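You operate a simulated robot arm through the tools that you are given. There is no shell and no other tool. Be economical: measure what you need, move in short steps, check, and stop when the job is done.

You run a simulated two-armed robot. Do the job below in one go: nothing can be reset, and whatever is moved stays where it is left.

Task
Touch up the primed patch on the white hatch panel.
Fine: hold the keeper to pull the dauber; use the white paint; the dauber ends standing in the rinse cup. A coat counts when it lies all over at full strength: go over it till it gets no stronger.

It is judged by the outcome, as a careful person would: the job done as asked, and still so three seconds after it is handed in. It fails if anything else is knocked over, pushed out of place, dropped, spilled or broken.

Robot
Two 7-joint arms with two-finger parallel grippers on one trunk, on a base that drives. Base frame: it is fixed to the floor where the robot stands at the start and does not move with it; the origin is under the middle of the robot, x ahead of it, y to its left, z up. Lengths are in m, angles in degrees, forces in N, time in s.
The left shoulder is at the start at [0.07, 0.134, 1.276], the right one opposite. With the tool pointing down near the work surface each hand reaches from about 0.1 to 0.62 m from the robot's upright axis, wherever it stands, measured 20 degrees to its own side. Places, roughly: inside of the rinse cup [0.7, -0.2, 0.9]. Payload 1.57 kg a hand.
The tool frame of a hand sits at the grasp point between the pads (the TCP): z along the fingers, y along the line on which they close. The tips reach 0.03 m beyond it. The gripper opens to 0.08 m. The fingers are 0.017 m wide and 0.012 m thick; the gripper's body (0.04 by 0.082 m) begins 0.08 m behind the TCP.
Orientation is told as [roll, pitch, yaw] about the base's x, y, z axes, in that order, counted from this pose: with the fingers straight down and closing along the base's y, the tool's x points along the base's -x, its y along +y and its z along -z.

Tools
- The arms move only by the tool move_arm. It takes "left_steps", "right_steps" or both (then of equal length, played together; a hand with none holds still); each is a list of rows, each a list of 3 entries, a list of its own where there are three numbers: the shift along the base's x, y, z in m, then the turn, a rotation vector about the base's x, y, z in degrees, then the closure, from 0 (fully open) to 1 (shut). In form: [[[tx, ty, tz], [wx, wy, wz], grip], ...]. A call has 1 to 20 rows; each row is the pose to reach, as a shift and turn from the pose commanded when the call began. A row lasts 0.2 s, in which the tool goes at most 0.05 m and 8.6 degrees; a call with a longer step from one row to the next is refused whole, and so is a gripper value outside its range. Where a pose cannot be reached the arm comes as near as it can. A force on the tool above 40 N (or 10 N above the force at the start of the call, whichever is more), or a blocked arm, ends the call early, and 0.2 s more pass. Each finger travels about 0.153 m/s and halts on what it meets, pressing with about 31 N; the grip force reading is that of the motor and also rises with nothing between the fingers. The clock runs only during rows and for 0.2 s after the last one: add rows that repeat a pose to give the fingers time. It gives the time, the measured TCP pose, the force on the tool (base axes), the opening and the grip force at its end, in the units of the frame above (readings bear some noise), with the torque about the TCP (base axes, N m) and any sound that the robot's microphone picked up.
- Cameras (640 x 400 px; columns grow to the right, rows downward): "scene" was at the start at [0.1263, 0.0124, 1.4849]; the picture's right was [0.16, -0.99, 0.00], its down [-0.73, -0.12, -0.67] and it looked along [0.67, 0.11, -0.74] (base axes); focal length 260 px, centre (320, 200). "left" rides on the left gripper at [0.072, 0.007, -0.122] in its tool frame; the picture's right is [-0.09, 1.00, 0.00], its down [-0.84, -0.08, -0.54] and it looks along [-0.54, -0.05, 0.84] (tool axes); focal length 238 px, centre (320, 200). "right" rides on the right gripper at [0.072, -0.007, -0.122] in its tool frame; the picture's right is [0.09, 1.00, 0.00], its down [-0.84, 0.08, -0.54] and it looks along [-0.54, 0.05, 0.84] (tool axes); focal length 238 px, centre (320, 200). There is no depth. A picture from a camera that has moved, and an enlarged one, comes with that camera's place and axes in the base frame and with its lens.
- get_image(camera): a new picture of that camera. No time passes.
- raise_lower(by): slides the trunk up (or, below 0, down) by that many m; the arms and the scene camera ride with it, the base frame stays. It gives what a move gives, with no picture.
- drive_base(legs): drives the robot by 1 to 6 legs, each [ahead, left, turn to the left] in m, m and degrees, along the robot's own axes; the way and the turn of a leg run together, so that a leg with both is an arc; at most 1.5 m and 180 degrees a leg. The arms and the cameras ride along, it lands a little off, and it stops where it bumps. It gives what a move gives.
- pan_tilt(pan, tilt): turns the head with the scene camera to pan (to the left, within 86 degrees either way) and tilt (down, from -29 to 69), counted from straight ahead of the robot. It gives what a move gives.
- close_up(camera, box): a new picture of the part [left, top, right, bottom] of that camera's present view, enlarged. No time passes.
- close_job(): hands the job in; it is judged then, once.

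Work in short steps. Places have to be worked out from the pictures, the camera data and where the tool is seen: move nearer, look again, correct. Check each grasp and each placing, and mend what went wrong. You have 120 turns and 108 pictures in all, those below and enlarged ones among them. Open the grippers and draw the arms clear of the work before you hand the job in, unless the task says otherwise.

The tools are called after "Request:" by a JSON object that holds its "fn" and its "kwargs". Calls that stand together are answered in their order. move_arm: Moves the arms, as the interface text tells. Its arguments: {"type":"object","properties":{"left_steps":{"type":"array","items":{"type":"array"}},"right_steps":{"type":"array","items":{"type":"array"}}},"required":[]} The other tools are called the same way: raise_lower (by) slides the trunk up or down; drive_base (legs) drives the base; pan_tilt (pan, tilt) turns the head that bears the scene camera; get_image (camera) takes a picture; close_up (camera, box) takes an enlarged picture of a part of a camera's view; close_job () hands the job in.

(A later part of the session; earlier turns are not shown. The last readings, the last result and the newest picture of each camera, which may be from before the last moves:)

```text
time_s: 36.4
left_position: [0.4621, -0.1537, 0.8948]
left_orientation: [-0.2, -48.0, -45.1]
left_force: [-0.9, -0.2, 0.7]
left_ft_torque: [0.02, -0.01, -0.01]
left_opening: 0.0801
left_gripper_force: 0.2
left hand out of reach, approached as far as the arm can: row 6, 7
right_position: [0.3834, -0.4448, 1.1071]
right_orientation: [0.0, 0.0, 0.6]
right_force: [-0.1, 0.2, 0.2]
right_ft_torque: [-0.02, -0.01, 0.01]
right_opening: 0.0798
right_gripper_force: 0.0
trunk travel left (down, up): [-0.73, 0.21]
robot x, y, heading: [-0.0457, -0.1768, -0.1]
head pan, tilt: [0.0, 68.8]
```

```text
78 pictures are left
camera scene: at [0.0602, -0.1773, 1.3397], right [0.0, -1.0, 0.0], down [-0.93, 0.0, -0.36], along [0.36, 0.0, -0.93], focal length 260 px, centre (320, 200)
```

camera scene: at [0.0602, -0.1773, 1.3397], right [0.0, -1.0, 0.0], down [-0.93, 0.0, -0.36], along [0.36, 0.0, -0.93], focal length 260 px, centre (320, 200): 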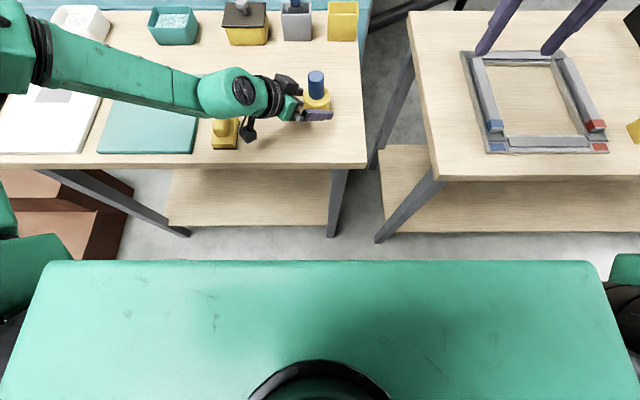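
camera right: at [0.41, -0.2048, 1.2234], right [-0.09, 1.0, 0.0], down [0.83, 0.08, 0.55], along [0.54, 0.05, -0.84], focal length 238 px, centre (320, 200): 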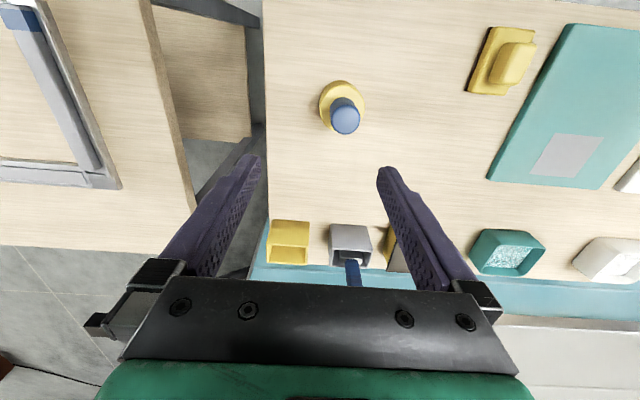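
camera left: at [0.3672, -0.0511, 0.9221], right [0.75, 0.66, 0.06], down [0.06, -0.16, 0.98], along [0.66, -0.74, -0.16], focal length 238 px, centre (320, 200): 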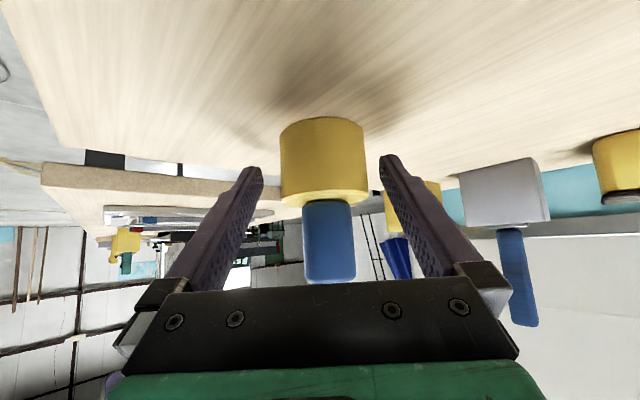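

The fingertips just reach the keeper's middle; I want ~1 cm more. Lower the trunk 1.2 cm and nudge the base 1 cm along the approach.

Request:
{"fn": "raise_lower", "kwargs": {"by": -0.012}}

Request:
{"fn": "drive_base", "kwargs": {"legs": [[0.01, -0.01, 0]]}}

Request:
{"fn": "get_image", "kwargs": {"camera": "left"}}

```text
time_s: 37.0
left_position: [0.462, -0.1542, 0.8833]
left_orientation: [-0.3, -48.0, -45.0]
left_force: [0.2, 0.3, 0.4]
left_ft_torque: [0.02, 0.02, 0.05]
left_opening: 0.0798
left_gripper_force: 0.0
right_position: [0.3843, -0.4459, 1.0939]
right_orientation: [0.1, 0.0, 0.5]
right_force: [0.5, 0.0, -0.3]
right_ft_torque: [0.04, 0.04, 0.03]
right_opening: 0.0802
right_gripper_force: 0.1
trunk travel left (down, up): [-0.718, 0.222]
robot x, y, heading: [-0.0432, -0.1743, -0.1]
head pan, tilt: [0.0, 68.8]
```

```text
time_s: 37.7
left_position: [0.4684, -0.1643, 0.8833]
left_orientation: [-0.3, -48.2, -45.0]
left_force: [0.0, -0.7, -0.5]
left_ft_torque: [-0.03, 0.01, 0.03]
left_opening: 0.0798
left_gripper_force: 0.0
right_position: [0.3916, -0.4535, 1.0963]
right_orientation: [-0.1, -0.1, 0.5]
right_force: [0.1, 0.6, -0.1]
right_ft_torque: [-0.01, 0.0, -0.01]
right_opening: 0.0804
right_gripper_force: 0.1
trunk travel left (down, up): [-0.718, 0.222]
robot x, y, heading: [-0.0315, -0.1895, -0.1]
head pan, tilt: [0.0, 68.8]
```

```text
77 pictures are left
camera left: at [0.3758, -0.0603, 0.9108], right [0.75, 0.66, 0.06], down [0.06, -0.16, 0.99], along [0.66, -0.74, -0.16], focal length 238 px, centre (320, 200)
```

left: 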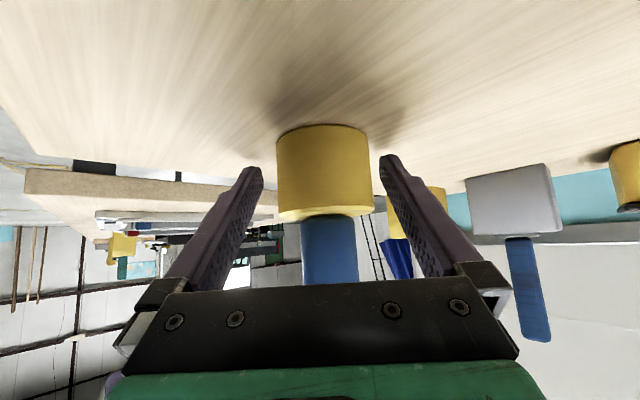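

The keeper sits 3–4 mm to one side between the pads; I correct that and then close the left gripper on it.

Request:
{"fn": "move_arm", "kwargs": {"left_steps": [[[0.0027, 0.0025, 0], [0, 0, 0], 0], [[0.0027, 0.0025, 0], [0, 0, 0], 0.1], [[0.0027, 0.0025, 0], [0, 0, 0], 0.18], [[0.0027, 0.0025, 0], [0, 0, 0], 0.25], [[0.0027, 0.0025, 0], [0, 0, 0], 0.4], [[0.0027, 0.0025, 0], [0, 0, 0], 0.6]]}}

Request:
{"fn": "get_image", "kwargs": {"camera": "left"}}

```text
time_s: 39.1
left_position: [0.474, -0.1611, 0.8829]
left_orientation: [-0.3, -48.0, -44.9]
left_force: [0.4, -0.1, 0.9]
left_ft_torque: [0.04, 0.0, -0.01]
left_opening: 0.0597
left_gripper_force: 30.8
right_position: [0.3942, -0.4555, 1.0942]
right_orientation: [-0.1, 0.0, 0.6]
right_force: [-1.0, -0.5, -0.5]
right_ft_torque: [-0.02, -0.03, -0.01]
right_opening: 0.0799
right_gripper_force: 0.1
trunk travel left (down, up): [-0.718, 0.222]
robot x, y, heading: [-0.0357, -0.1882, -0.2]
head pan, tilt: [0.0, 68.8]
```

```text
76 pictures are left
camera left: at [0.3801, -0.0595, 0.9104], right [0.75, 0.66, 0.06], down [0.06, -0.16, 0.98], along [0.66, -0.74, -0.16], focal length 238 px, centre (320, 200)
```

left: 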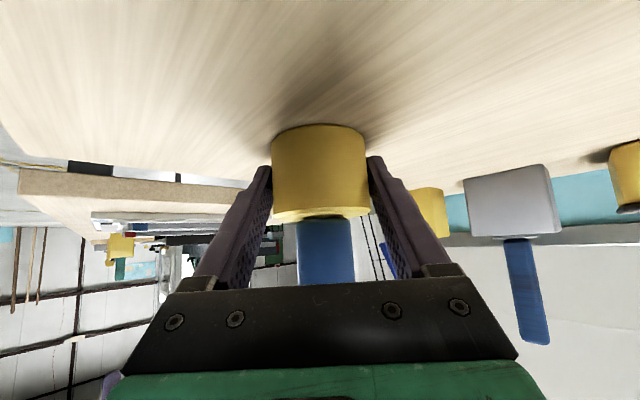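

The keeper is held (opening 0.0597, 31 N). Now bring the right hand, partly closed, above the handle at about (0.475,-0.17,1.04).

Request:
{"fn": "move_arm", "kwargs": {"right_steps": [[[0.01, 0.04, 0], [0, 0, 0], 0.1], [[0.02, 0.08, 0], [0, 0, 0], 0.2], [[0.03, 0.12, 0], [0, 0, 0], 0.3], [[0.04, 0.16, 0], [0, 0, 0], 0.3], [[0.05, 0.2, 0], [0, 0, 0], 0.3], [[0.065, 0.24, 0], [0, 0, 0], 0.3], [[0.08, 0.27, -0.01], [0, 0, 0], 0.3], [[0.08, 0.285, -0.03], [0, 0, 0], 0.3], [[0.08, 0.285, -0.045], [0, 0, 0], 0.3], [[0.08, 0.285, -0.045], [0, 0, 0], 0.3]]}}

Request:
{"fn": "get_image", "kwargs": {"camera": "right"}}

Request:
{"fn": "close_up", "kwargs": {"camera": "scene", "box": [220, 20, 420, 145]}}

```text
time_s: 41.3
left_position: [0.4742, -0.1624, 0.884]
left_orientation: [-0.4, -48.0, -45.1]
left_force: [0.4, 1.3, 0.0]
left_ft_torque: [0.13, -0.05, -0.02]
left_opening: 0.0592
left_gripper_force: 31.0
right_position: [0.4746, -0.1699, 1.0485]
right_orientation: [-0.1, 0.0, 0.6]
right_force: [-0.2, 0.4, -0.3]
right_ft_torque: [0.01, 0.03, -0.02]
right_opening: 0.0559
right_gripper_force: 0.0
trunk travel left (down, up): [-0.718, 0.222]
robot x, y, heading: [-0.0335, -0.1888, -0.3]
head pan, tilt: [0.0, 68.8]
```

```text
75 pictures are left
camera right: at [0.4023, -0.1773, 1.1706], right [-0.1, 0.99, 0.0], down [0.84, 0.09, 0.54], along [0.54, 0.06, -0.84], focal length 238 px, centre (320, 200)
```

right: 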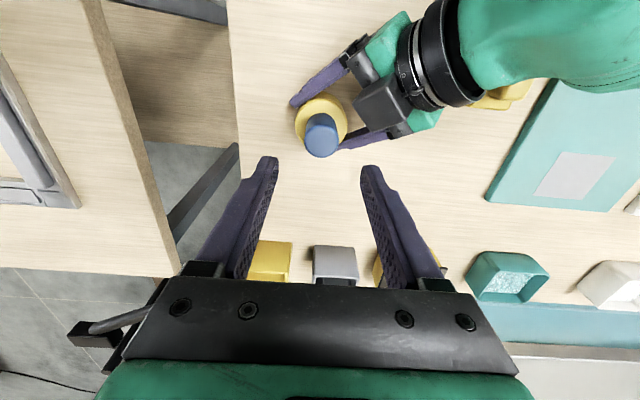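

```text
3.20 times, centred on (320, 82) of scene
camera zoom: at [0.0709, -0.1883, 1.3276], right [0.0, -1.0, 0.0], down [-0.93, 0.0, -0.36], along [0.36, 0.0, -0.93], focal length 833 px, centre (320, 576)
```

zoom: 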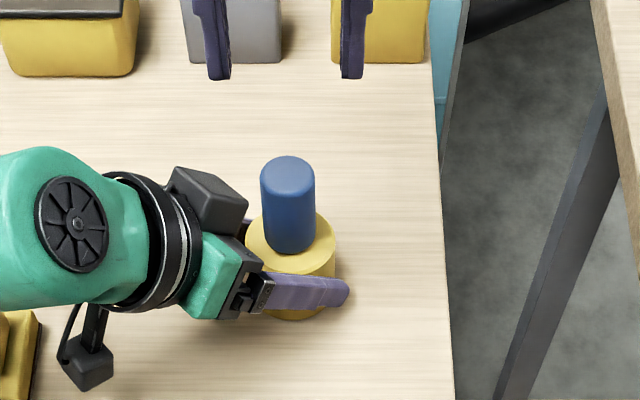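

The handle top is at (0.474,-0.168); clearances to the left hand look around 1–2 cm. I narrow the right opening to 0.048 and descend to z≈0.938.

Request:
{"fn": "move_arm", "kwargs": {"right_steps": [[[0, 0.001, -0.02], [0, 0, 0], 0.4], [[0, 0.001, -0.04], [0, 0, 0], 0.4], [[0, 0.001, -0.06], [0, 0, 0], 0.4], [[0, 0.001, -0.075], [0, 0, 0], 0.4], [[0, 0.001, -0.09], [0, 0, 0], 0.4], [[0, 0.001, -0.1], [0, 0, 0], 0.4], [[0, 0.001, -0.11], [0, 0, 0], 0.4], [[0, 0.001, -0.11], [0, 0, 0], 0.4]]}}

Request:
{"fn": "get_image", "kwargs": {"camera": "right"}}

Request:
{"fn": "close_up", "kwargs": {"camera": "scene", "box": [220, 20, 420, 145]}}

```text
time_s: 43.1
left_position: [0.4737, -0.1627, 0.8825]
left_orientation: [-0.4, -47.9, -45.0]
left_force: [-0.2, 0.2, 0.9]
left_ft_torque: [0.12, -0.05, 0.02]
left_opening: 0.0592
left_gripper_force: 30.8
right_position: [0.4745, -0.1701, 0.9399]
right_orientation: [0.0, 0.1, 0.6]
right_force: [0.5, -0.6, 0.0]
right_ft_torque: [0.02, -0.01, 0.0]
right_opening: 0.0479
right_gripper_force: 0.0
trunk travel left (down, up): [-0.718, 0.222]
robot x, y, heading: [-0.0333, -0.1848, -0.0]
head pan, tilt: [0.0, 68.8]
```

```text
73 pictures are left
camera right: at [0.402, -0.1773, 1.0611], right [-0.1, 0.99, 0.0], down [0.84, 0.09, 0.54], along [0.54, 0.06, -0.84], focal length 238 px, centre (320, 200)
```

right: 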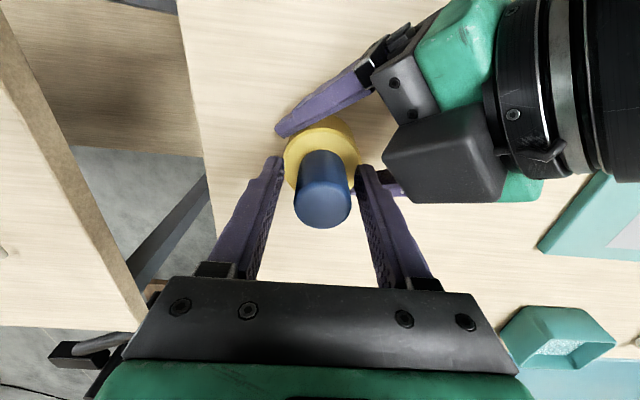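

```text
3.20 times, centred on (320, 82) of scene
camera zoom: at [0.0708, -0.1883, 1.3276], right [0.0, -1.0, 0.0], down [-0.93, 0.0, -0.36], along [0.36, 0.0, -0.93], focal length 833 px, centre (320, 576)
```

zoom: 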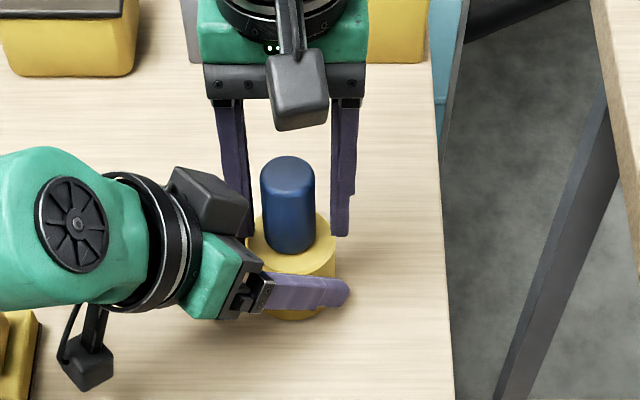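

Handle is centred. Closing the right gripper.

Request:
{"fn": "move_arm", "kwargs": {"right_steps": [[[0, 0, 0], [0, 0, 0], 0.5], [[0, 0, 0], [0, 0, 0], 0.6], [[0, 0, 0], [0, 0, 0], 0.8], [[0, 0, 0], [0, 0, 0], 1], [[0, 0, 0], [0, 0, 0], 1]]}}

```text
time_s: 44.3
left_position: [0.4732, -0.1625, 0.8834]
left_orientation: [-0.5, -47.9, -45.1]
left_force: [-1.1, -2.1, 0.7]
left_ft_torque: [0.13, -0.04, -0.02]
left_opening: 0.0595
left_gripper_force: 31.1
right_position: [0.4751, -0.1706, 0.9398]
right_orientation: [0.0, 0.0, 0.6]
right_force: [0.2, 3.8, -0.3]
right_ft_torque: [0.12, -0.03, 0.02]
right_opening: 0.033
right_gripper_force: 31.3
trunk travel left (down, up): [-0.718, 0.222]
robot x, y, heading: [-0.0332, -0.1852, 0.0]
head pan, tilt: [0.0, 68.8]
heard: snap
```

The handle is gripped (0.033). A snap was heard; I pull up gently and look.

Request:
{"fn": "move_arm", "kwargs": {"right_steps": [[[0, 0, 0.005], [0, 0, 0], 1], [[0, 0, 0.01], [0, 0, 0], 1], [[0, 0, 0.018], [0, 0, 0], 1], [[0, 0, 0.026], [0, 0, 0], 1]]}}

Request:
{"fn": "get_image", "kwargs": {"camera": "right"}}

Request:
{"fn": "close_up", "kwargs": {"camera": "scene", "box": [220, 20, 420, 145]}}

```text
time_s: 45.3
left_position: [0.4724, -0.163, 0.8835]
left_orientation: [-0.4, -48.0, -44.9]
left_force: [-2.1, -5.5, 1.6]
left_ft_torque: [0.12, -0.08, -0.03]
left_opening: 0.0595
left_gripper_force: 31.1
right_position: [0.4743, -0.1717, 0.9656]
right_orientation: [0.0, -0.1, 0.6]
right_force: [1.6, 5.4, -2.7]
right_ft_torque: [0.33, -0.19, 0.04]
right_opening: 0.0331
right_gripper_force: 30.9
trunk travel left (down, up): [-0.718, 0.222]
robot x, y, heading: [-0.0335, -0.1886, -0.1]
head pan, tilt: [0.0, 68.8]
```

```text
71 pictures are left
camera right: at [0.4012, -0.1772, 1.0875], right [-0.1, 0.99, 0.0], down [0.84, 0.09, 0.54], along [0.54, 0.06, -0.84], focal length 238 px, centre (320, 200)
```

right: 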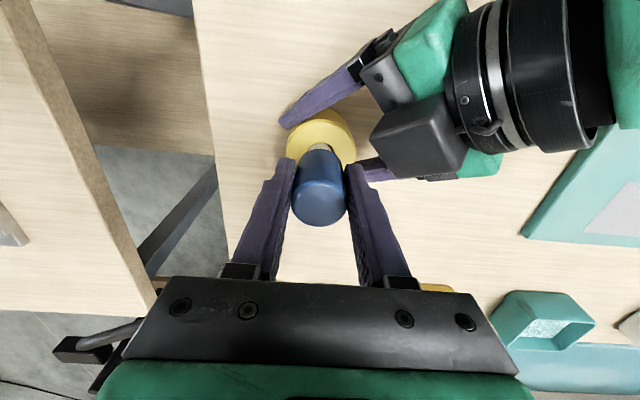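

```text
3.20 times, centred on (320, 82) of scene
camera zoom: at [0.071, -0.1885, 1.3276], right [0.0, -1.0, 0.0], down [-0.93, 0.0, -0.36], along [0.36, 0.0, -0.93], focal length 833 px, centre (320, 576)
```

zoom: 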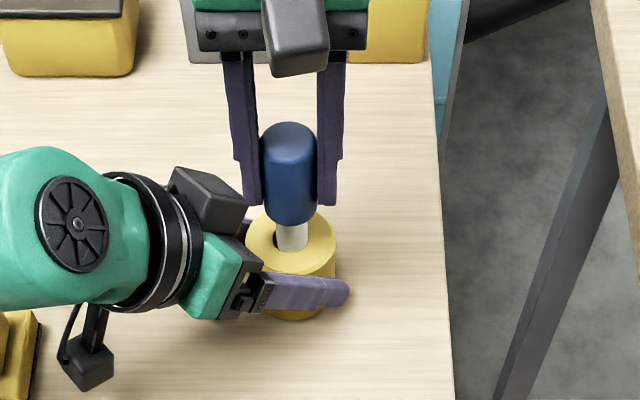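

The dauber is sliding out with a pale stem. I continue straight up, with a 1 mm side relief.

Request:
{"fn": "move_arm", "kwargs": {"right_steps": [[[0, 0.001, 0.008], [0, 0, 0], 1], [[0, 0.001, 0.018], [0, 0, 0], 1], [[0, 0.001, 0.028], [0, 0, 0], 1], [[0, 0.001, 0.038], [0, 0, 0], 1], [[0, 0.001, 0.05], [0, 0, 0], 1], [[0, 0.001, 0.065], [0, 0, 0], 1], [[0, 0.001, 0.08], [0, 0, 0], 1]]}}

Request:
{"fn": "close_up", "kwargs": {"camera": "scene", "box": [220, 0, 420, 125]}}

Request:
{"fn": "get_image", "kwargs": {"camera": "left"}}

```text
time_s: 46.9
left_position: [0.4737, -0.1618, 0.8844]
left_orientation: [-0.4, -48.0, -45.0]
left_force: [0.8, 1.2, 1.5]
left_ft_torque: [0.1, -0.09, -0.01]
left_opening: 0.0596
left_gripper_force: 31.3
right_position: [0.4749, -0.1683, 1.0462]
right_orientation: [0.0, -0.1, 0.4]
right_force: [0.0, 0.1, 0.1]
right_ft_torque: [-0.02, -0.02, 0.0]
right_opening: 0.0328
right_gripper_force: 30.9
trunk travel left (down, up): [-0.718, 0.222]
robot x, y, heading: [-0.0322, -0.186, -0.2]
head pan, tilt: [0.0, 68.8]
```

```text
3.20 times, centred on (320, 62) of scene
camera zoom: at [0.0708, -0.1882, 1.3276], right [0.0, -1.0, 0.0], down [-0.93, 0.0, -0.36], along [0.36, 0.0, -0.93], focal length 833 px, centre (320, 640)
```

zoom: 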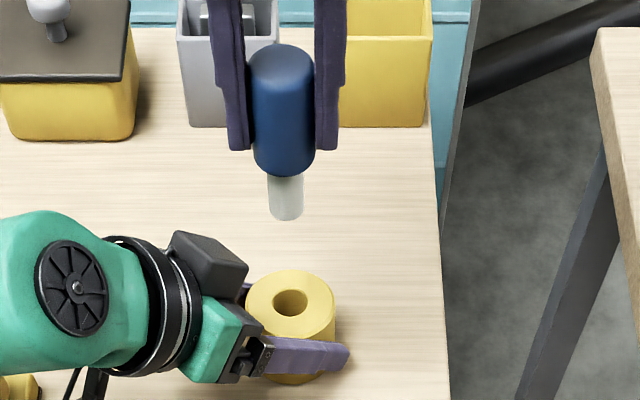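

```text
68 pictures are left
camera left: at [0.3801, -0.0592, 0.9104], right [0.75, 0.66, 0.06], down [0.06, -0.16, 0.98], along [0.66, -0.74, -0.16], focal length 238 px, centre (320, 200)
```

left: 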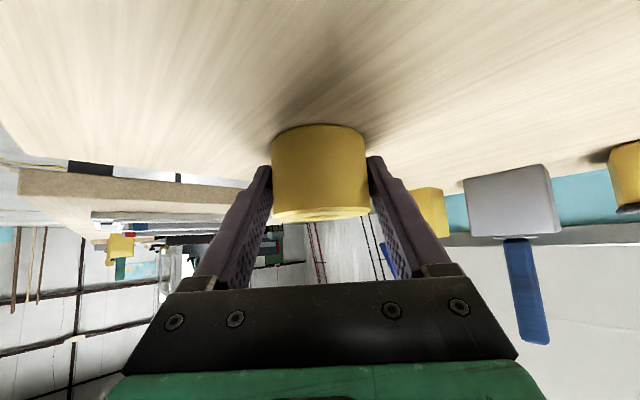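

The dauber is free (tip ≈0.075 m below the TCP); the keeper stands in place. I raise the right hand and open the left and back it out along its approach.

Request:
{"fn": "move_arm", "kwargs": {"left_steps": [[[0, 0, 0], [0, 0, 0], 0.3], [[0, 0, 0], [0, 0, 0], 0], [[0, 0, 0], [0, 0, 0], 0], [[-0.015, 0.015, 0.02], [0, 0, 0], 0], [[-0.03, 0.03, 0.04], [0, 0, 0], 0], [[-0.045, 0.045, 0.06], [0, 0, 0], 0], [[-0.06, 0.065, 0.08], [0, 0, 0], 0], [[-0.07, 0.085, 0.1], [0, 0, 0], 0], [[-0.07, 0.105, 0.12], [0, 0, 0], 0]], "right_steps": [[[0, 0, 0.02], [0, 0, 0], 1], [[0, -0.01, 0.04], [0, 0, 0], 1], [[0, -0.02, 0.06], [0, 0, 0], 1], [[0, -0.03, 0.07], [0, 0, 0], 1], [[0, -0.04, 0.07], [0, 0, 0], 1], [[0, -0.05, 0.07], [0, 0, 0], 1], [[0, -0.05, 0.07], [0, 0, 0], 1], [[0, -0.05, 0.07], [0, 0, 0], 1], [[0, -0.05, 0.07], [0, 0, 0], 1]]}}

Request:
{"fn": "get_image", "kwargs": {"camera": "scene"}}

```text
time_s: 48.9
left_position: [0.4022, -0.0587, 1.0036]
left_orientation: [-0.4, -48.1, -45.1]
left_force: [-1.2, 0.4, 0.2]
left_ft_torque: [0.05, 0.01, 0.01]
left_opening: 0.0801
left_gripper_force: 0.1
right_position: [0.4735, -0.2193, 1.1143]
right_orientation: [-0.1, 0.0, 0.5]
right_force: [0.6, -0.1, -0.2]
right_ft_torque: [-0.01, 0.0, 0.0]
right_opening: 0.0329
right_gripper_force: 30.7
trunk travel left (down, up): [-0.718, 0.222]
robot x, y, heading: [-0.0272, -0.1877, -0.2]
head pan, tilt: [0.0, 68.8]
```

```text
67 pictures are left
camera scene: at [0.0703, -0.1886, 1.3276], right [0.0, -1.0, 0.0], down [-0.93, 0.0, -0.36], along [0.36, 0.0, -0.93], focal length 260 px, centre (320, 200)
```

scene: 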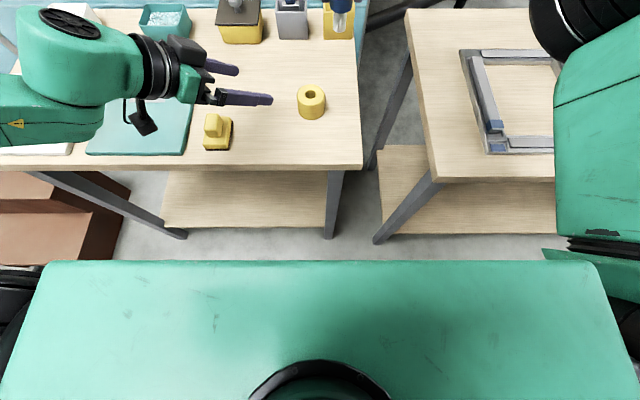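

Clear. Now raise the trunk back and straighten the left hand, retracting it.

Request:
{"fn": "raise_lower", "kwargs": {"by": 0.1}}

Request:
{"fn": "move_arm", "kwargs": {"left_steps": [[[-0.01, 0.02, 0.01], [5.66, 5.66, 0], 0], [[-0.02, 0.04, 0.02], [11.3, 11.3, 0], 0], [[-0.03, 0.06, 0.03], [17, 17, 0], 0], [[-0.04, 0.08, 0.04], [22.6, 22.6, 0], 0], [[-0.05, 0.1, 0.05], [28.3, 28.3, 0], 0], [[-0.06, 0.12, 0.06], [33.9, 33.9, 0], 0], [[-0.08, 0.14, 0.06], [33.9, 33.9, 0], 0], [[-0.08, 0.14, 0.06], [33.9, 33.9, 0], 0]]}}

Request:
{"fn": "move_arm", "kwargs": {"left_steps": [[[-0.02, 0.02, 0], [0, 0, 8], 0], [[-0.04, 0.04, 0], [0, 0, 16], 0], [[-0.06, 0.06, 0], [0, 0, 24], 0], [[-0.06, 0.08, 0], [0, 0, 32], 0], [[-0.06, 0.1, 0], [0, 0, 40], 0], [[-0.06, 0.12, 0], [0, 0, 45], 0]]}}

```text
time_s: 50.2
left_position: [0.403, -0.0591, 1.1034]
left_orientation: [-0.5, -48.0, -44.9]
left_force: [-0.7, -0.3, -0.1]
left_ft_torque: [-0.01, -0.01, -0.03]
left_opening: 0.08
left_gripper_force: 0.0
right_position: [0.4743, -0.2191, 1.2158]
right_orientation: [0.0, 0.0, 0.6]
right_force: [0.5, 0.7, -0.8]
right_ft_torque: [0.03, 0.0, 0.0]
right_opening: 0.0328
right_gripper_force: 30.9
trunk travel left (down, up): [-0.818, 0.122]
robot x, y, heading: [-0.0302, -0.1878, -0.0]
head pan, tilt: [0.0, 68.8]
```

```text
time_s: 52.0
left_position: [0.3231, 0.0806, 1.1639]
left_orientation: [-0.4, 0.0, -45.0]
left_force: [-0.5, -0.2, -0.2]
left_ft_torque: [-0.04, 0.0, 0.02]
left_opening: 0.0802
left_gripper_force: 0.0
right_position: [0.4736, -0.2195, 1.2154]
right_orientation: [0.0, 0.0, 0.6]
right_force: [-0.1, 0.6, -0.5]
right_ft_torque: [-0.02, -0.01, -0.02]
right_opening: 0.0325
right_gripper_force: 30.6
trunk travel left (down, up): [-0.818, 0.122]
robot x, y, heading: [-0.0312, -0.1836, -0.0]
head pan, tilt: [0.0, 68.8]
```

```text
time_s: 53.5
left_position: [0.2655, 0.2007, 1.163]
left_orientation: [-0.4, -0.1, 0.1]
left_force: [-0.4, 0.7, 0.0]
left_ft_torque: [0.01, -0.02, 0.02]
left_opening: 0.0801
left_gripper_force: 0.1
right_position: [0.4733, -0.2193, 1.2151]
right_orientation: [0.0, -0.1, 0.6]
right_force: [-0.2, -1.9, -0.4]
right_ft_torque: [0.0, 0.02, 0.0]
right_opening: 0.0327
right_gripper_force: 31.0
trunk travel left (down, up): [-0.818, 0.122]
robot x, y, heading: [-0.034, -0.1861, -0.2]
head pan, tilt: [0.0, 68.8]
```

Both arms up. Drive left 0.6 m at this distance, then forward 0.12, and look.

Request:
{"fn": "drive_base", "kwargs": {"legs": [[0, 0.6, 0], [0.12, 0, 0]]}}

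Request:
{"fn": "get_image", "kwargs": {"camera": "scene"}}

Request:
{"fn": "get_image", "kwargs": {"camera": "right"}}

```text
time_s: 57.7
left_position: [0.381, 0.8011, 1.1649]
left_orientation: [-0.4, -0.1, 0.0]
left_force: [-0.8, 0.9, 0.2]
left_ft_torque: [0.01, -0.05, 0.02]
left_opening: 0.0798
left_gripper_force: 0.0
right_position: [0.5922, 0.3811, 1.2149]
right_orientation: [-0.1, -0.2, 0.6]
right_force: [-0.3, -0.6, 0.0]
right_ft_torque: [-0.01, 0.01, -0.02]
right_opening: 0.0326
right_gripper_force: 31.2
trunk travel left (down, up): [-0.818, 0.122]
robot x, y, heading: [0.0878, 0.4128, -0.5]
head pan, tilt: [0.0, 68.8]
```

```text
66 pictures are left
camera scene: at [0.187, 0.4114, 1.4279], right [0.0, -1.0, 0.0], down [-0.93, 0.0, -0.36], along [0.36, 0.0, -0.93], focal length 260 px, centre (320, 200)
```

scene: 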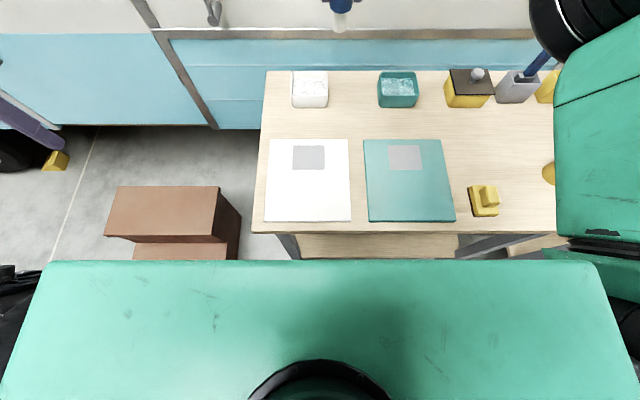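

```text
65 pictures are left
camera right: at [0.5175, 0.3741, 1.338], right [-0.1, 0.99, 0.0], down [0.83, 0.09, 0.54], along [0.54, 0.06, -0.84], focal length 238 px, centre (320, 200)
```

right: 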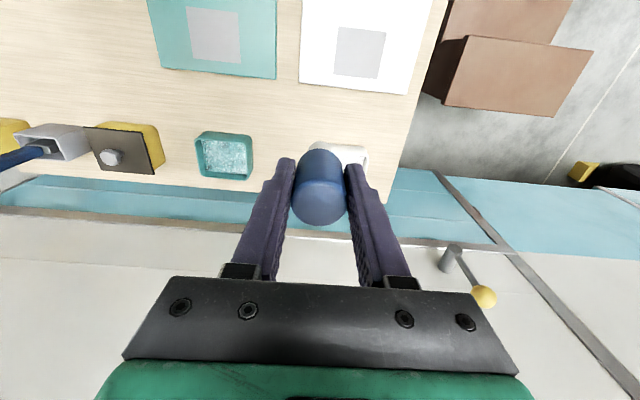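

Zooming on the white tray and panel for exact places.

Request:
{"fn": "close_up", "kwargs": {"camera": "scene", "box": [250, 60, 410, 160]}}

Request:
{"fn": "close_up", "kwargs": {"camera": "scene", "box": [255, 130, 365, 230]}}

```text
4.00 times, centred on (330, 110) of scene
camera zoom: at [0.187, 0.4114, 1.4279], right [0.0, -1.0, 0.0], down [-0.93, 0.0, -0.36], along [0.36, 0.0, -0.93], focal length 1041 px, centre (280, 560)
```

zoom: 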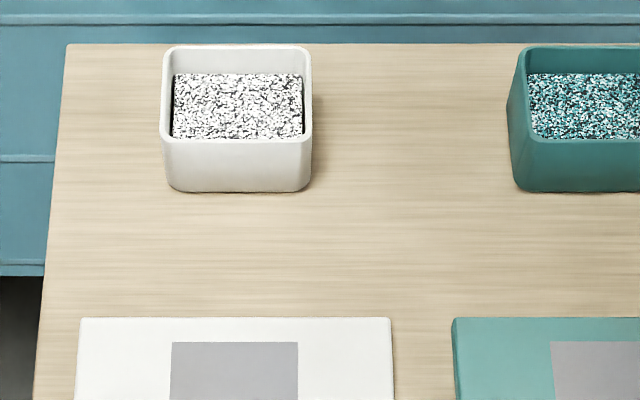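

```text
4.00 times, centred on (310, 180) of scene
camera zoom: at [0.187, 0.4114, 1.4279], right [0.0, -1.0, 0.0], down [-0.93, 0.0, -0.36], along [0.36, 0.0, -0.93], focal length 1041 px, centre (360, 280)
```

zoom: 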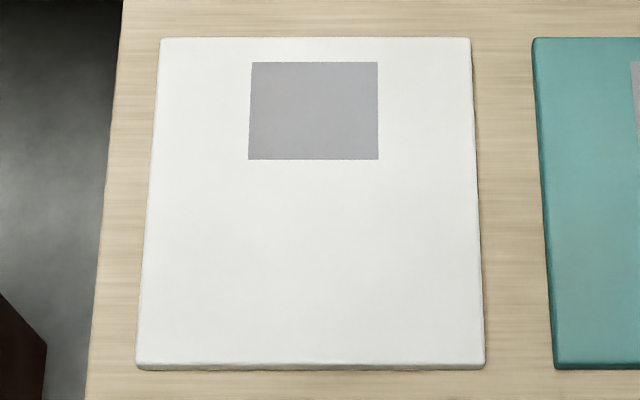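

White tray: x 0.68–0.76, y 0.39–0.49, rim at 0.90, pad surface ≈0.88. Patch: x 0.486–0.555, y 0.400–0.480, surface ≈0.862. I'll move the dauber over the tray's pad.

Request:
{"fn": "move_arm", "kwargs": {"right_steps": [[[0.025, 0.012, -0.02], [0, 0, 0], 1], [[0.05, 0.025, -0.05], [0, 0, 0], 1], [[0.07, 0.04, -0.08], [0, 0, 0], 1], [[0.09, 0.05, -0.11], [0, 0, 0], 1], [[0.11, 0.058, -0.14], [0, 0, 0], 1], [[0.118, 0.058, -0.17], [0, 0, 0], 1], [[0.118, 0.058, -0.2], [0, 0, 0], 1], [[0.118, 0.058, -0.2], [0, 0, 0], 1]]}}

Request:
{"fn": "close_up", "kwargs": {"camera": "scene", "box": [250, 60, 410, 160]}}

```text
time_s: 59.5
left_position: [0.3853, 0.8019, 1.1644]
left_orientation: [-0.3, -0.1, 0.0]
left_force: [-0.3, -0.4, 0.4]
left_ft_torque: [-0.05, 0.02, -0.01]
left_opening: 0.0801
left_gripper_force: 0.0
right_position: [0.6551, 0.4133, 1.0278]
right_orientation: [0.1, 0.0, 0.6]
right_force: [0.4, -0.2, -1.3]
right_ft_torque: [-0.05, 0.03, -0.01]
right_opening: 0.0326
right_gripper_force: 31.3
right hand out of reach, approached as far as the arm can: row 3, 4, 5, 6, 7, 8
trunk travel left (down, up): [-0.818, 0.122]
robot x, y, heading: [0.0839, 0.412, 0.0]
head pan, tilt: [0.0, 68.8]
```

```text
4.00 times, centred on (330, 110) of scene
camera zoom: at [0.1913, 0.4112, 1.4276], right [0.0, -1.0, 0.0], down [-0.93, 0.0, -0.36], along [0.36, 0.0, -0.93], focal length 1041 px, centre (280, 560)
```

zoom: 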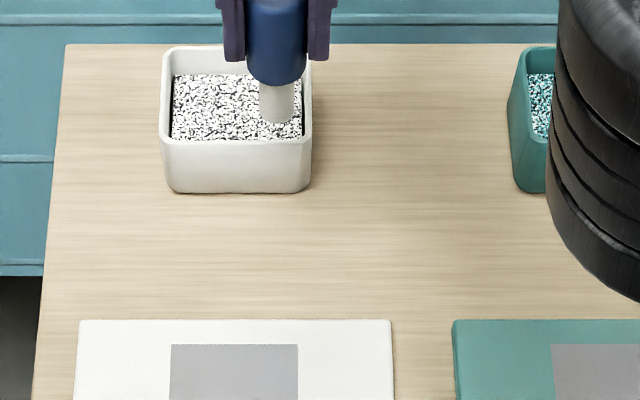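

Reach ends at x≈0.655. I'll raise the hand, bring the base a little forward and left, and lower the trunk for more reach; a slight forward hand tilt will give the rest.

Request:
{"fn": "move_arm", "kwargs": {"right_steps": [[[0, 0, 0.04], [0, 0, 0], 1], [[-0.01, 0, 0.08], [0, 0, 0], 1], [[-0.02, 0, 0.11], [0, 0, 0], 1]]}}

Request:
{"fn": "drive_base", "kwargs": {"legs": [[0.02, 0.09, 0]]}}

Request:
{"fn": "raise_lower", "kwargs": {"by": -0.09}}

```text
time_s: 60.3
left_position: [0.3826, 0.7995, 1.1634]
left_orientation: [-0.4, -0.1, 0.0]
left_force: [-0.1, -0.6, -0.7]
left_ft_torque: [0.07, 0.03, 0.02]
left_opening: 0.0801
left_gripper_force: 0.1
right_position: [0.6349, 0.4129, 1.1392]
right_orientation: [0.0, 0.0, 0.6]
right_force: [-0.5, 0.4, 0.1]
right_ft_torque: [0.0, -0.01, -0.02]
right_opening: 0.0326
right_gripper_force: 31.6
trunk travel left (down, up): [-0.818, 0.122]
robot x, y, heading: [0.0889, 0.4116, -0.1]
head pan, tilt: [0.0, 68.8]
```

```text
time_s: 61.4
left_position: [0.4043, 0.8847, 1.1646]
left_orientation: [0.0, -0.1, -0.1]
left_force: [0.4, -1.0, -0.3]
left_ft_torque: [0.02, 0.01, -0.04]
left_opening: 0.0799
left_gripper_force: 0.1
right_position: [0.656, 0.4959, 1.1386]
right_orientation: [0.2, -0.1, 0.4]
right_force: [0.5, 0.6, -1.1]
right_ft_torque: [0.06, -0.02, -0.01]
right_opening: 0.0326
right_gripper_force: 30.5
trunk travel left (down, up): [-0.818, 0.122]
robot x, y, heading: [0.1041, 0.5034, 0.1]
head pan, tilt: [0.0, 68.8]
```

```text
time_s: 62.6
left_position: [0.4046, 0.8885, 1.0741]
left_orientation: [-0.4, -0.1, -0.1]
left_force: [0.0, 0.1, 0.7]
left_ft_torque: [-0.02, 0.03, 0.01]
left_opening: 0.08
left_gripper_force: 0.1
right_position: [0.6558, 0.5014, 1.0481]
right_orientation: [0.0, 0.0, 0.5]
right_force: [0.3, -0.2, -0.7]
right_ft_torque: [0.03, 0.0, 0.0]
right_opening: 0.0327
right_gripper_force: 31.3
trunk travel left (down, up): [-0.728, 0.212]
robot x, y, heading: [0.1087, 0.5015, -0.2]
head pan, tilt: [0.0, 68.8]
```

Now toward the tray centre, upright, at a hover height.

Request:
{"fn": "move_arm", "kwargs": {"right_steps": [[[0.01, -0.02, 0], [0, 0, 0], 1], [[0.025, -0.04, -0.01], [0, 0, 0], 1], [[0.04, -0.06, -0.02], [0, 0, 0], 1], [[0.052, -0.06, -0.04], [0, 0, 0], 1], [[0.052, -0.06, -0.05], [0, 0, 0], 1]]}}

Request:
{"fn": "close_up", "kwargs": {"camera": "scene", "box": [270, 40, 430, 140]}}

Request:
{"fn": "get_image", "kwargs": {"camera": "right"}}

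```text
time_s: 63.8
left_position: [0.4061, 0.8886, 1.073]
left_orientation: [-0.3, 0.0, -0.1]
left_force: [-0.8, -0.2, 0.2]
left_ft_torque: [0.02, -0.01, -0.03]
left_opening: 0.0801
left_gripper_force: 0.1
right_position: [0.6875, 0.4459, 1.0077]
right_orientation: [0.2, -0.1, 0.5]
right_force: [-0.4, -0.3, -0.2]
right_ft_torque: [0.02, 0.02, -0.03]
right_opening: 0.0324
right_gripper_force: 31.3
right hand out of reach, approached as far as the arm can: row 3, 4, 5
trunk travel left (down, up): [-0.728, 0.212]
robot x, y, heading: [0.1053, 0.5037, -0.3]
head pan, tilt: [0.0, 68.8]
```

```text
4.00 times, centred on (350, 90) of scene
camera zoom: at [0.2109, 0.4991, 1.3376], right [0.0, -1.0, 0.0], down [-0.93, 0.0, -0.36], along [0.36, 0.0, -0.93], focal length 1041 px, centre (200, 640)
```

zoom: 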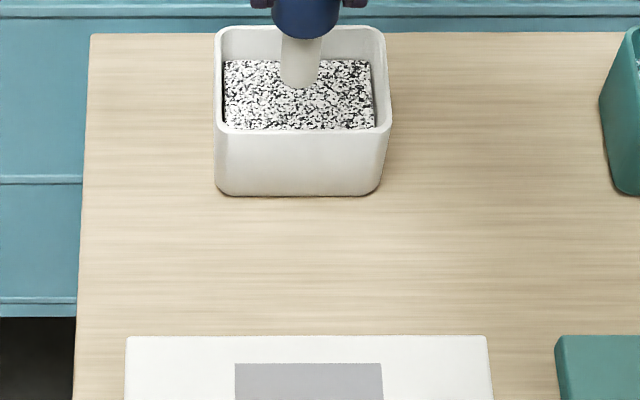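

```text
60 pictures are left
camera right: at [0.6156, 0.439, 1.1291], right [-0.1, 0.99, 0.0], down [0.84, 0.08, 0.54], along [0.54, 0.06, -0.84], focal length 238 px, centre (320, 200)
```

right: 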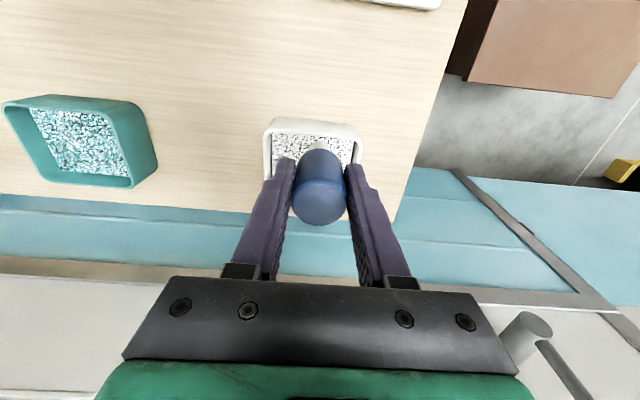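

The tip is over the pad's near edge. A 12° forward tilt should bring it to the pad's middle.

Request:
{"fn": "move_arm", "kwargs": {"right_steps": [[[0.006, -0.002, 0], [0, -6, 0], 1], [[0.013, -0.004, 0], [0, -12, 0], 1], [[0.013, -0.004, -0.01], [0, -12, 0], 1]]}}

Request:
{"fn": "close_up", "kwargs": {"camera": "scene", "box": [270, 40, 430, 140]}}

```text
time_s: 64.6
left_position: [0.4059, 0.8902, 1.0731]
left_orientation: [-0.4, 0.0, 0.0]
left_force: [0.1, -0.5, -0.1]
left_ft_torque: [-0.02, 0.02, 0.0]
left_opening: 0.0799
left_gripper_force: 0.0
right_position: [0.6999, 0.4443, 0.9981]
right_orientation: [-0.3, -12.1, 0.5]
right_force: [0.2, -0.4, -1.1]
right_ft_torque: [0.02, 0.02, -0.01]
right_opening: 0.0326
right_gripper_force: 30.4
trunk travel left (down, up): [-0.728, 0.212]
robot x, y, heading: [0.108, 0.5024, -0.3]
head pan, tilt: [0.0, 68.8]
```

```text
4.00 times, centred on (350, 90) of scene
camera zoom: at [0.211, 0.5006, 1.3376], right [0.0, -1.0, 0.0], down [-0.93, 0.0, -0.36], along [0.36, 0.0, -0.93], focal length 1041 px, centre (200, 640)
```

zoom: 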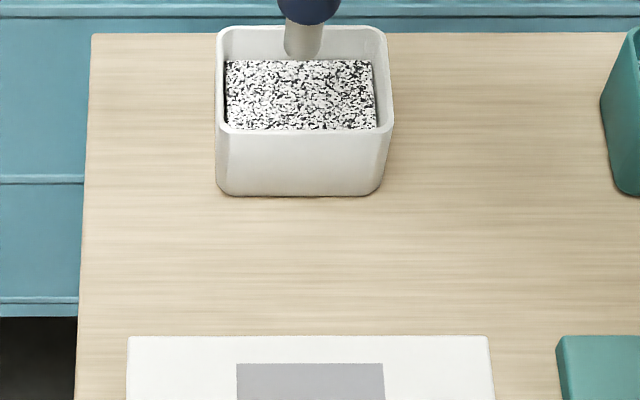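

Good. Descend slowly toward the pad and watch the force.

Request:
{"fn": "move_arm", "kwargs": {"right_steps": [[[0, 0, -0.012], [0, 0, 0], 1], [[0, 0, -0.024], [0, 0, 0], 1], [[0, 0, -0.034], [0, 0, 0], 1], [[0, 0, -0.041], [0, 0, 0], 1]]}}

Request:
{"fn": "close_up", "kwargs": {"camera": "scene", "box": [270, 40, 430, 140]}}

```text
time_s: 65.6
left_position: [0.4051, 0.8896, 1.073]
left_orientation: [-0.3, -0.2, 0.0]
left_force: [0.2, 0.2, 0.4]
left_ft_torque: [0.03, -0.01, 0.01]
left_opening: 0.0802
left_gripper_force: 0.1
right_position: [0.7009, 0.4426, 0.9579]
right_orientation: [0.1, -12.0, 0.5]
right_force: [-0.2, 0.1, 0.6]
right_ft_torque: [-0.06, -0.05, -0.02]
right_opening: 0.0326
right_gripper_force: 31.2
trunk travel left (down, up): [-0.728, 0.212]
robot x, y, heading: [0.1058, 0.5028, -0.1]
head pan, tilt: [0.0, 68.8]
```

```text
4.00 times, centred on (350, 90) of scene
camera zoom: at [0.2102, 0.4998, 1.3376], right [0.0, -1.0, 0.0], down [-0.93, 0.0, -0.36], along [0.36, 0.0, -0.93], focal length 1041 px, centre (200, 640)
```

zoom: 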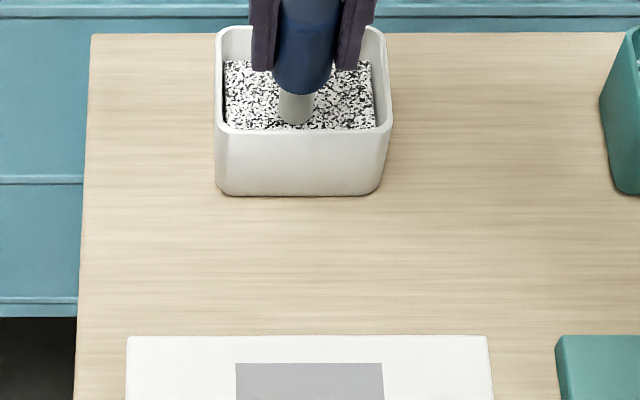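

The tip is at ≈0.884, near contact. Lower further in 3 mm steps.

Request:
{"fn": "move_arm", "kwargs": {"right_steps": [[[0, 0, -0.003], [0, 0, 0], 1], [[0, 0, -0.006], [0, 0, 0], 1], [[0, 0, -0.009], [0, 0, 0], 1]]}}

```text
time_s: 66.4
left_position: [0.4005, 0.8888, 1.0763]
left_orientation: [-0.4, -0.4, -0.1]
left_force: [0.0, -0.4, -1.7]
left_ft_torque: [0.03, 0.0, 0.0]
left_opening: 0.08
left_gripper_force: 0.0
right_position: [0.6977, 0.4432, 0.9539]
right_orientation: [0.0, -12.5, 0.4]
right_force: [0.5, -3.2, 32.9]
right_ft_torque: [-0.61, -0.51, -0.16]
right_opening: 0.0329
right_gripper_force: 31.2
trunk travel left (down, up): [-0.728, 0.212]
robot x, y, heading: [0.1094, 0.4982, -0.3]
head pan, tilt: [0.0, 68.8]
```

Firm contact (33 N) at TCP z≈0.955 — more than needed. Ease off, dab once more lightly, then lift and look at the tip.

Request:
{"fn": "move_arm", "kwargs": {"right_steps": [[[0, 0, 0.007], [0, 0, 0], 1], [[0, 0, 0.006], [0, 0, 0], 1], [[0.004, 0.0, 0.005], [0, 0, 0], 1], [[0.004, 0, 0.005], [0, 0, 0], 1], [[0.004, 0, 0.03], [0, 0, 0], 1], [[0.004, 0, 0.06], [0, 0, 0], 1]]}}

Request:
{"fn": "close_up", "kwargs": {"camera": "scene", "box": [270, 40, 430, 140]}}

```text
time_s: 67.8
left_position: [0.4037, 0.889, 1.0738]
left_orientation: [-0.4, -0.1, -0.1]
left_force: [0.0, -0.2, -0.1]
left_ft_torque: [-0.03, -0.05, 0.02]
left_opening: 0.0798
left_gripper_force: 0.0
right_position: [0.7059, 0.4444, 1.0082]
right_orientation: [-0.2, -12.0, 0.5]
right_force: [-0.5, -0.7, 0.4]
right_ft_torque: [0.0, 0.03, 0.01]
right_opening: 0.0329
right_gripper_force: 31.3
trunk travel left (down, up): [-0.728, 0.212]
robot x, y, heading: [0.1088, 0.5051, -0.4]
head pan, tilt: [0.0, 68.8]
```

```text
4.00 times, centred on (350, 90) of scene
camera zoom: at [0.2094, 0.5004, 1.3376], right [0.0, -1.0, 0.0], down [-0.93, 0.0, -0.36], along [0.36, 0.0, -0.93], focal length 1041 px, centre (200, 640)
```

zoom: 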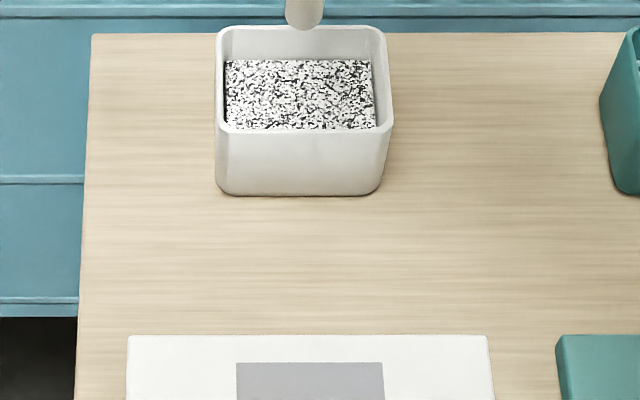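

The tip looks wet white. I go upright and move over the patch centre at a safe height.

Request:
{"fn": "move_arm", "kwargs": {"right_steps": [[[-0.02, 0, 0.01], [0, 4, 0], 1], [[-0.05, 0, 0.02], [0, 8, 0], 1], [[-0.08, 0, 0.02], [0, 12, 0], 1], [[-0.11, 0, 0.01], [0, 12, 0], 1], [[-0.14, 0, 0], [0, 12, 0], 1], [[-0.17, -0.002, -0.01], [0, 12, 0], 1], [[-0.185, -0.004, -0.02], [0, 12, 0], 1], [[-0.185, -0.004, -0.02], [0, 12, 0], 1]]}}

Request:
{"fn": "close_up", "kwargs": {"camera": "scene", "box": [270, 100, 430, 200]}}

Request:
{"fn": "get_image", "kwargs": {"camera": "right"}}

```text
time_s: 69.6
left_position: [0.4041, 0.8886, 1.0734]
left_orientation: [-0.4, 0.0, -0.1]
left_force: [-0.5, 0.6, 0.4]
left_ft_torque: [-0.04, -0.02, -0.01]
left_opening: 0.0799
left_gripper_force: 0.1
right_position: [0.5212, 0.4386, 0.9882]
right_orientation: [0.1, -0.1, 0.5]
right_force: [-0.7, -0.3, -0.6]
right_ft_torque: [-0.02, -0.01, 0.0]
right_opening: 0.0327
right_gripper_force: 30.8
trunk travel left (down, up): [-0.728, 0.212]
robot x, y, heading: [0.1072, 0.5041, 0.2]
head pan, tilt: [0.0, 68.8]
```

```text
4.00 times, centred on (350, 150) of scene
camera zoom: at [0.2106, 0.5002, 1.3376], right [0.0, -1.0, 0.0], down [-0.93, 0.0, -0.36], along [0.36, 0.0, -0.93], focal length 1041 px, centre (200, 400)
```

zoom: 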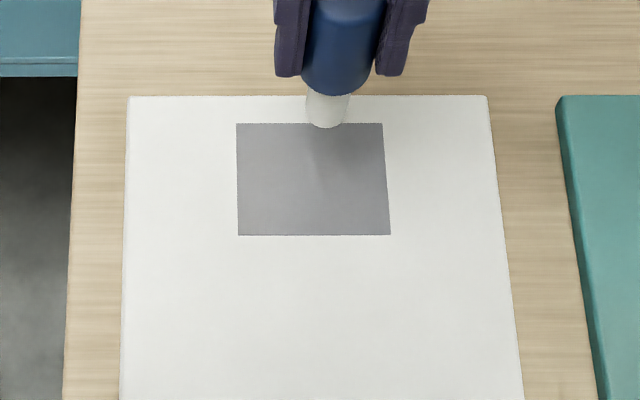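

```text
55 pictures are left
camera right: at [0.4482, 0.4318, 1.1097], right [-0.1, 0.99, 0.0], down [0.84, 0.08, 0.54], along [0.54, 0.05, -0.84], focal length 238 px, centre (320, 200)
```

right: 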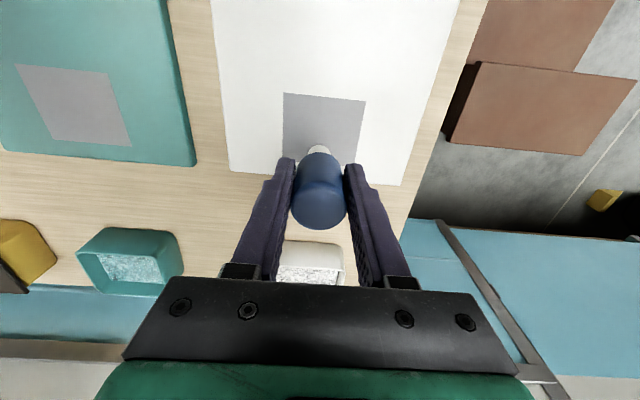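

Patch re-measured: x 0.487–0.557, y 0.401–0.480. I lower at the centre in small steps to find contact.

Request:
{"fn": "move_arm", "kwargs": {"right_steps": [[[0, 0, -0.015], [0, 0, 0], 1], [[0, 0, -0.03], [0, 0, 0], 1], [[0, 0, -0.042], [0, 0, 0], 1], [[0, 0, -0.046], [0, 0, 0], 1], [[0, 0, -0.049], [0, 0, 0], 1]]}}

Request:
{"fn": "close_up", "kwargs": {"camera": "scene", "box": [270, 100, 430, 200]}}

```text
time_s: 70.8
left_position: [0.4046, 0.8894, 1.0738]
left_orientation: [-0.4, -0.2, -0.2]
left_force: [0.2, 0.6, -0.1]
left_ft_torque: [0.02, 0.0, 0.04]
left_opening: 0.0802
left_gripper_force: 0.2
right_position: [0.5221, 0.4391, 0.9393]
right_orientation: [0.0, 0.0, 0.5]
right_force: [0.4, 0.6, -0.5]
right_ft_torque: [0.04, 0.02, -0.02]
right_opening: 0.0325
right_gripper_force: 30.8
trunk travel left (down, up): [-0.728, 0.212]
robot x, y, heading: [0.1049, 0.4996, -0.1]
head pan, tilt: [0.0, 68.8]
```

```text
4.00 times, centred on (350, 150) of scene
camera zoom: at [0.2104, 0.4999, 1.3376], right [0.0, -1.0, 0.0], down [-0.93, 0.0, -0.36], along [0.36, 0.0, -0.93], focal length 1041 px, centre (200, 400)
```

zoom: 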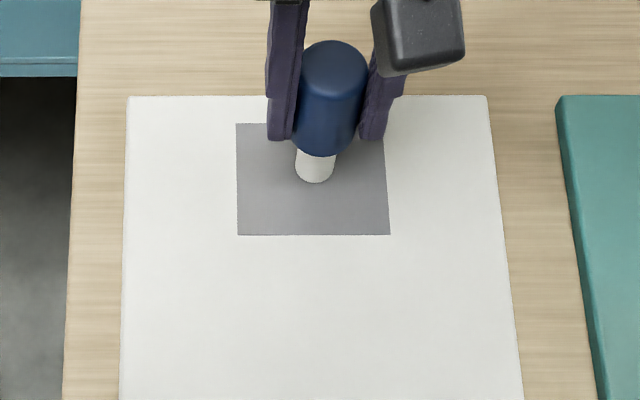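

About 1 cm above still. Continue down in small steps.

Request:
{"fn": "move_arm", "kwargs": {"right_steps": [[[0, 0, -0.003], [0, 0, 0], 1], [[0, 0, -0.005], [0, 0, 0], 1], [[0, 0, -0.007], [0, 0, 0], 1]]}}

```text
time_s: 71.6
left_position: [0.4006, 0.8897, 1.0751]
left_orientation: [-0.3, -0.2, -0.2]
left_force: [-0.5, -0.7, 1.0]
left_ft_torque: [0.01, 0.01, 0.03]
left_opening: 0.08
left_gripper_force: 0.1
right_position: [0.5196, 0.4382, 0.9361]
right_orientation: [0.2, -0.4, 0.3]
right_force: [5.0, -4.8, 33.6]
right_ft_torque: [-0.45, -0.37, 0.01]
right_opening: 0.0329
right_gripper_force: 30.7
trunk travel left (down, up): [-0.728, 0.212]
robot x, y, heading: [0.1054, 0.5027, -0.2]
head pan, tilt: [0.0, 68.8]
```

Contact at TCP z≈0.936. I ease to light pressure and make one test stroke along y, then lift aside and look.

Request:
{"fn": "move_arm", "kwargs": {"right_steps": [[[0, 0, 0.0028], [0, 0, 0], 1], [[0, 0.01, 0.0028], [0, 0, 0], 1], [[0, 0.02, 0.0028], [0, 0, 0], 1], [[0, 0.031, 0.0028], [0, 0, 0], 1], [[0, 0.02, 0.0028], [0, 0, 0], 1], [[0, 0.01, 0.0028], [0, 0, 0], 1], [[0, 0, 0.0028], [0, 0, 0], 1], [[0, -0.01, 0.0028], [0, 0, 0], 1], [[0, -0.02, 0.0028], [0, 0, 0], 1], [[0, -0.028, 0.0028], [0, 0, 0], 1]]}}

Request:
{"fn": "move_arm", "kwargs": {"right_steps": [[[0, 0, 0.02], [0, 0, 0], 1], [[0.03, 0, 0.05], [0, 0, 0], 1], [[0.06, 0, 0.08], [0, 0, 0], 1]]}}

Request:
{"fn": "close_up", "kwargs": {"camera": "scene", "box": [300, 110, 400, 180]}}

```text
time_s: 73.8
left_position: [0.4039, 0.8887, 1.0738]
left_orientation: [-0.4, -0.2, 0.0]
left_force: [0.1, 0.7, 0.2]
left_ft_torque: [0.01, -0.04, -0.02]
left_opening: 0.0799
left_gripper_force: 0.1
right_position: [0.5208, 0.4127, 0.9358]
right_orientation: [0.0, 0.0, 0.4]
right_force: [0.7, -0.1, 0.3]
right_ft_torque: [0.03, 0.04, 0.03]
right_opening: 0.033
right_gripper_force: 30.7
trunk travel left (down, up): [-0.728, 0.212]
robot x, y, heading: [0.1051, 0.5006, -0.3]
head pan, tilt: [0.0, 68.8]
```

```text
time_s: 74.6
left_position: [0.4052, 0.8911, 1.0732]
left_orientation: [-0.4, 0.0, -0.2]
left_force: [0.3, -0.4, 0.1]
left_ft_torque: [-0.01, 0.0, -0.01]
left_opening: 0.0801
left_gripper_force: 0.0
right_position: [0.5805, 0.4126, 1.013]
right_orientation: [0.1, 0.0, 0.5]
right_force: [-0.4, 1.0, -0.2]
right_ft_torque: [-0.01, 0.03, 0.03]
right_opening: 0.0326
right_gripper_force: 30.9
trunk travel left (down, up): [-0.728, 0.212]
robot x, y, heading: [0.1039, 0.5011, -0.4]
head pan, tilt: [0.0, 68.8]
```

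```text
5.71 times, centred on (350, 145) of scene
camera zoom: at [0.2111, 0.5008, 1.3375], right [0.0, -1.0, 0.0], down [-0.93, 0.0, -0.36], along [0.36, 0.0, -0.93], focal length 1487 px, centre (149, 514)
```

zoom: 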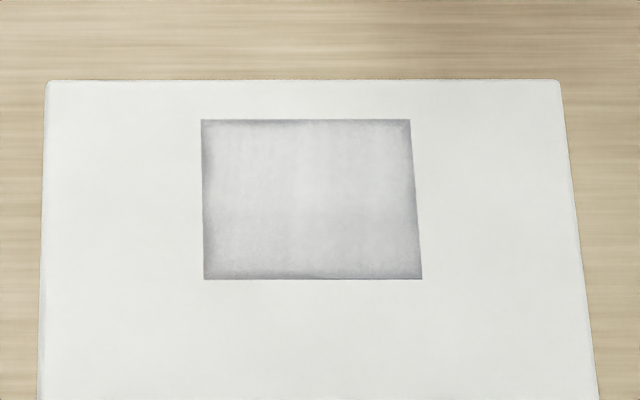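

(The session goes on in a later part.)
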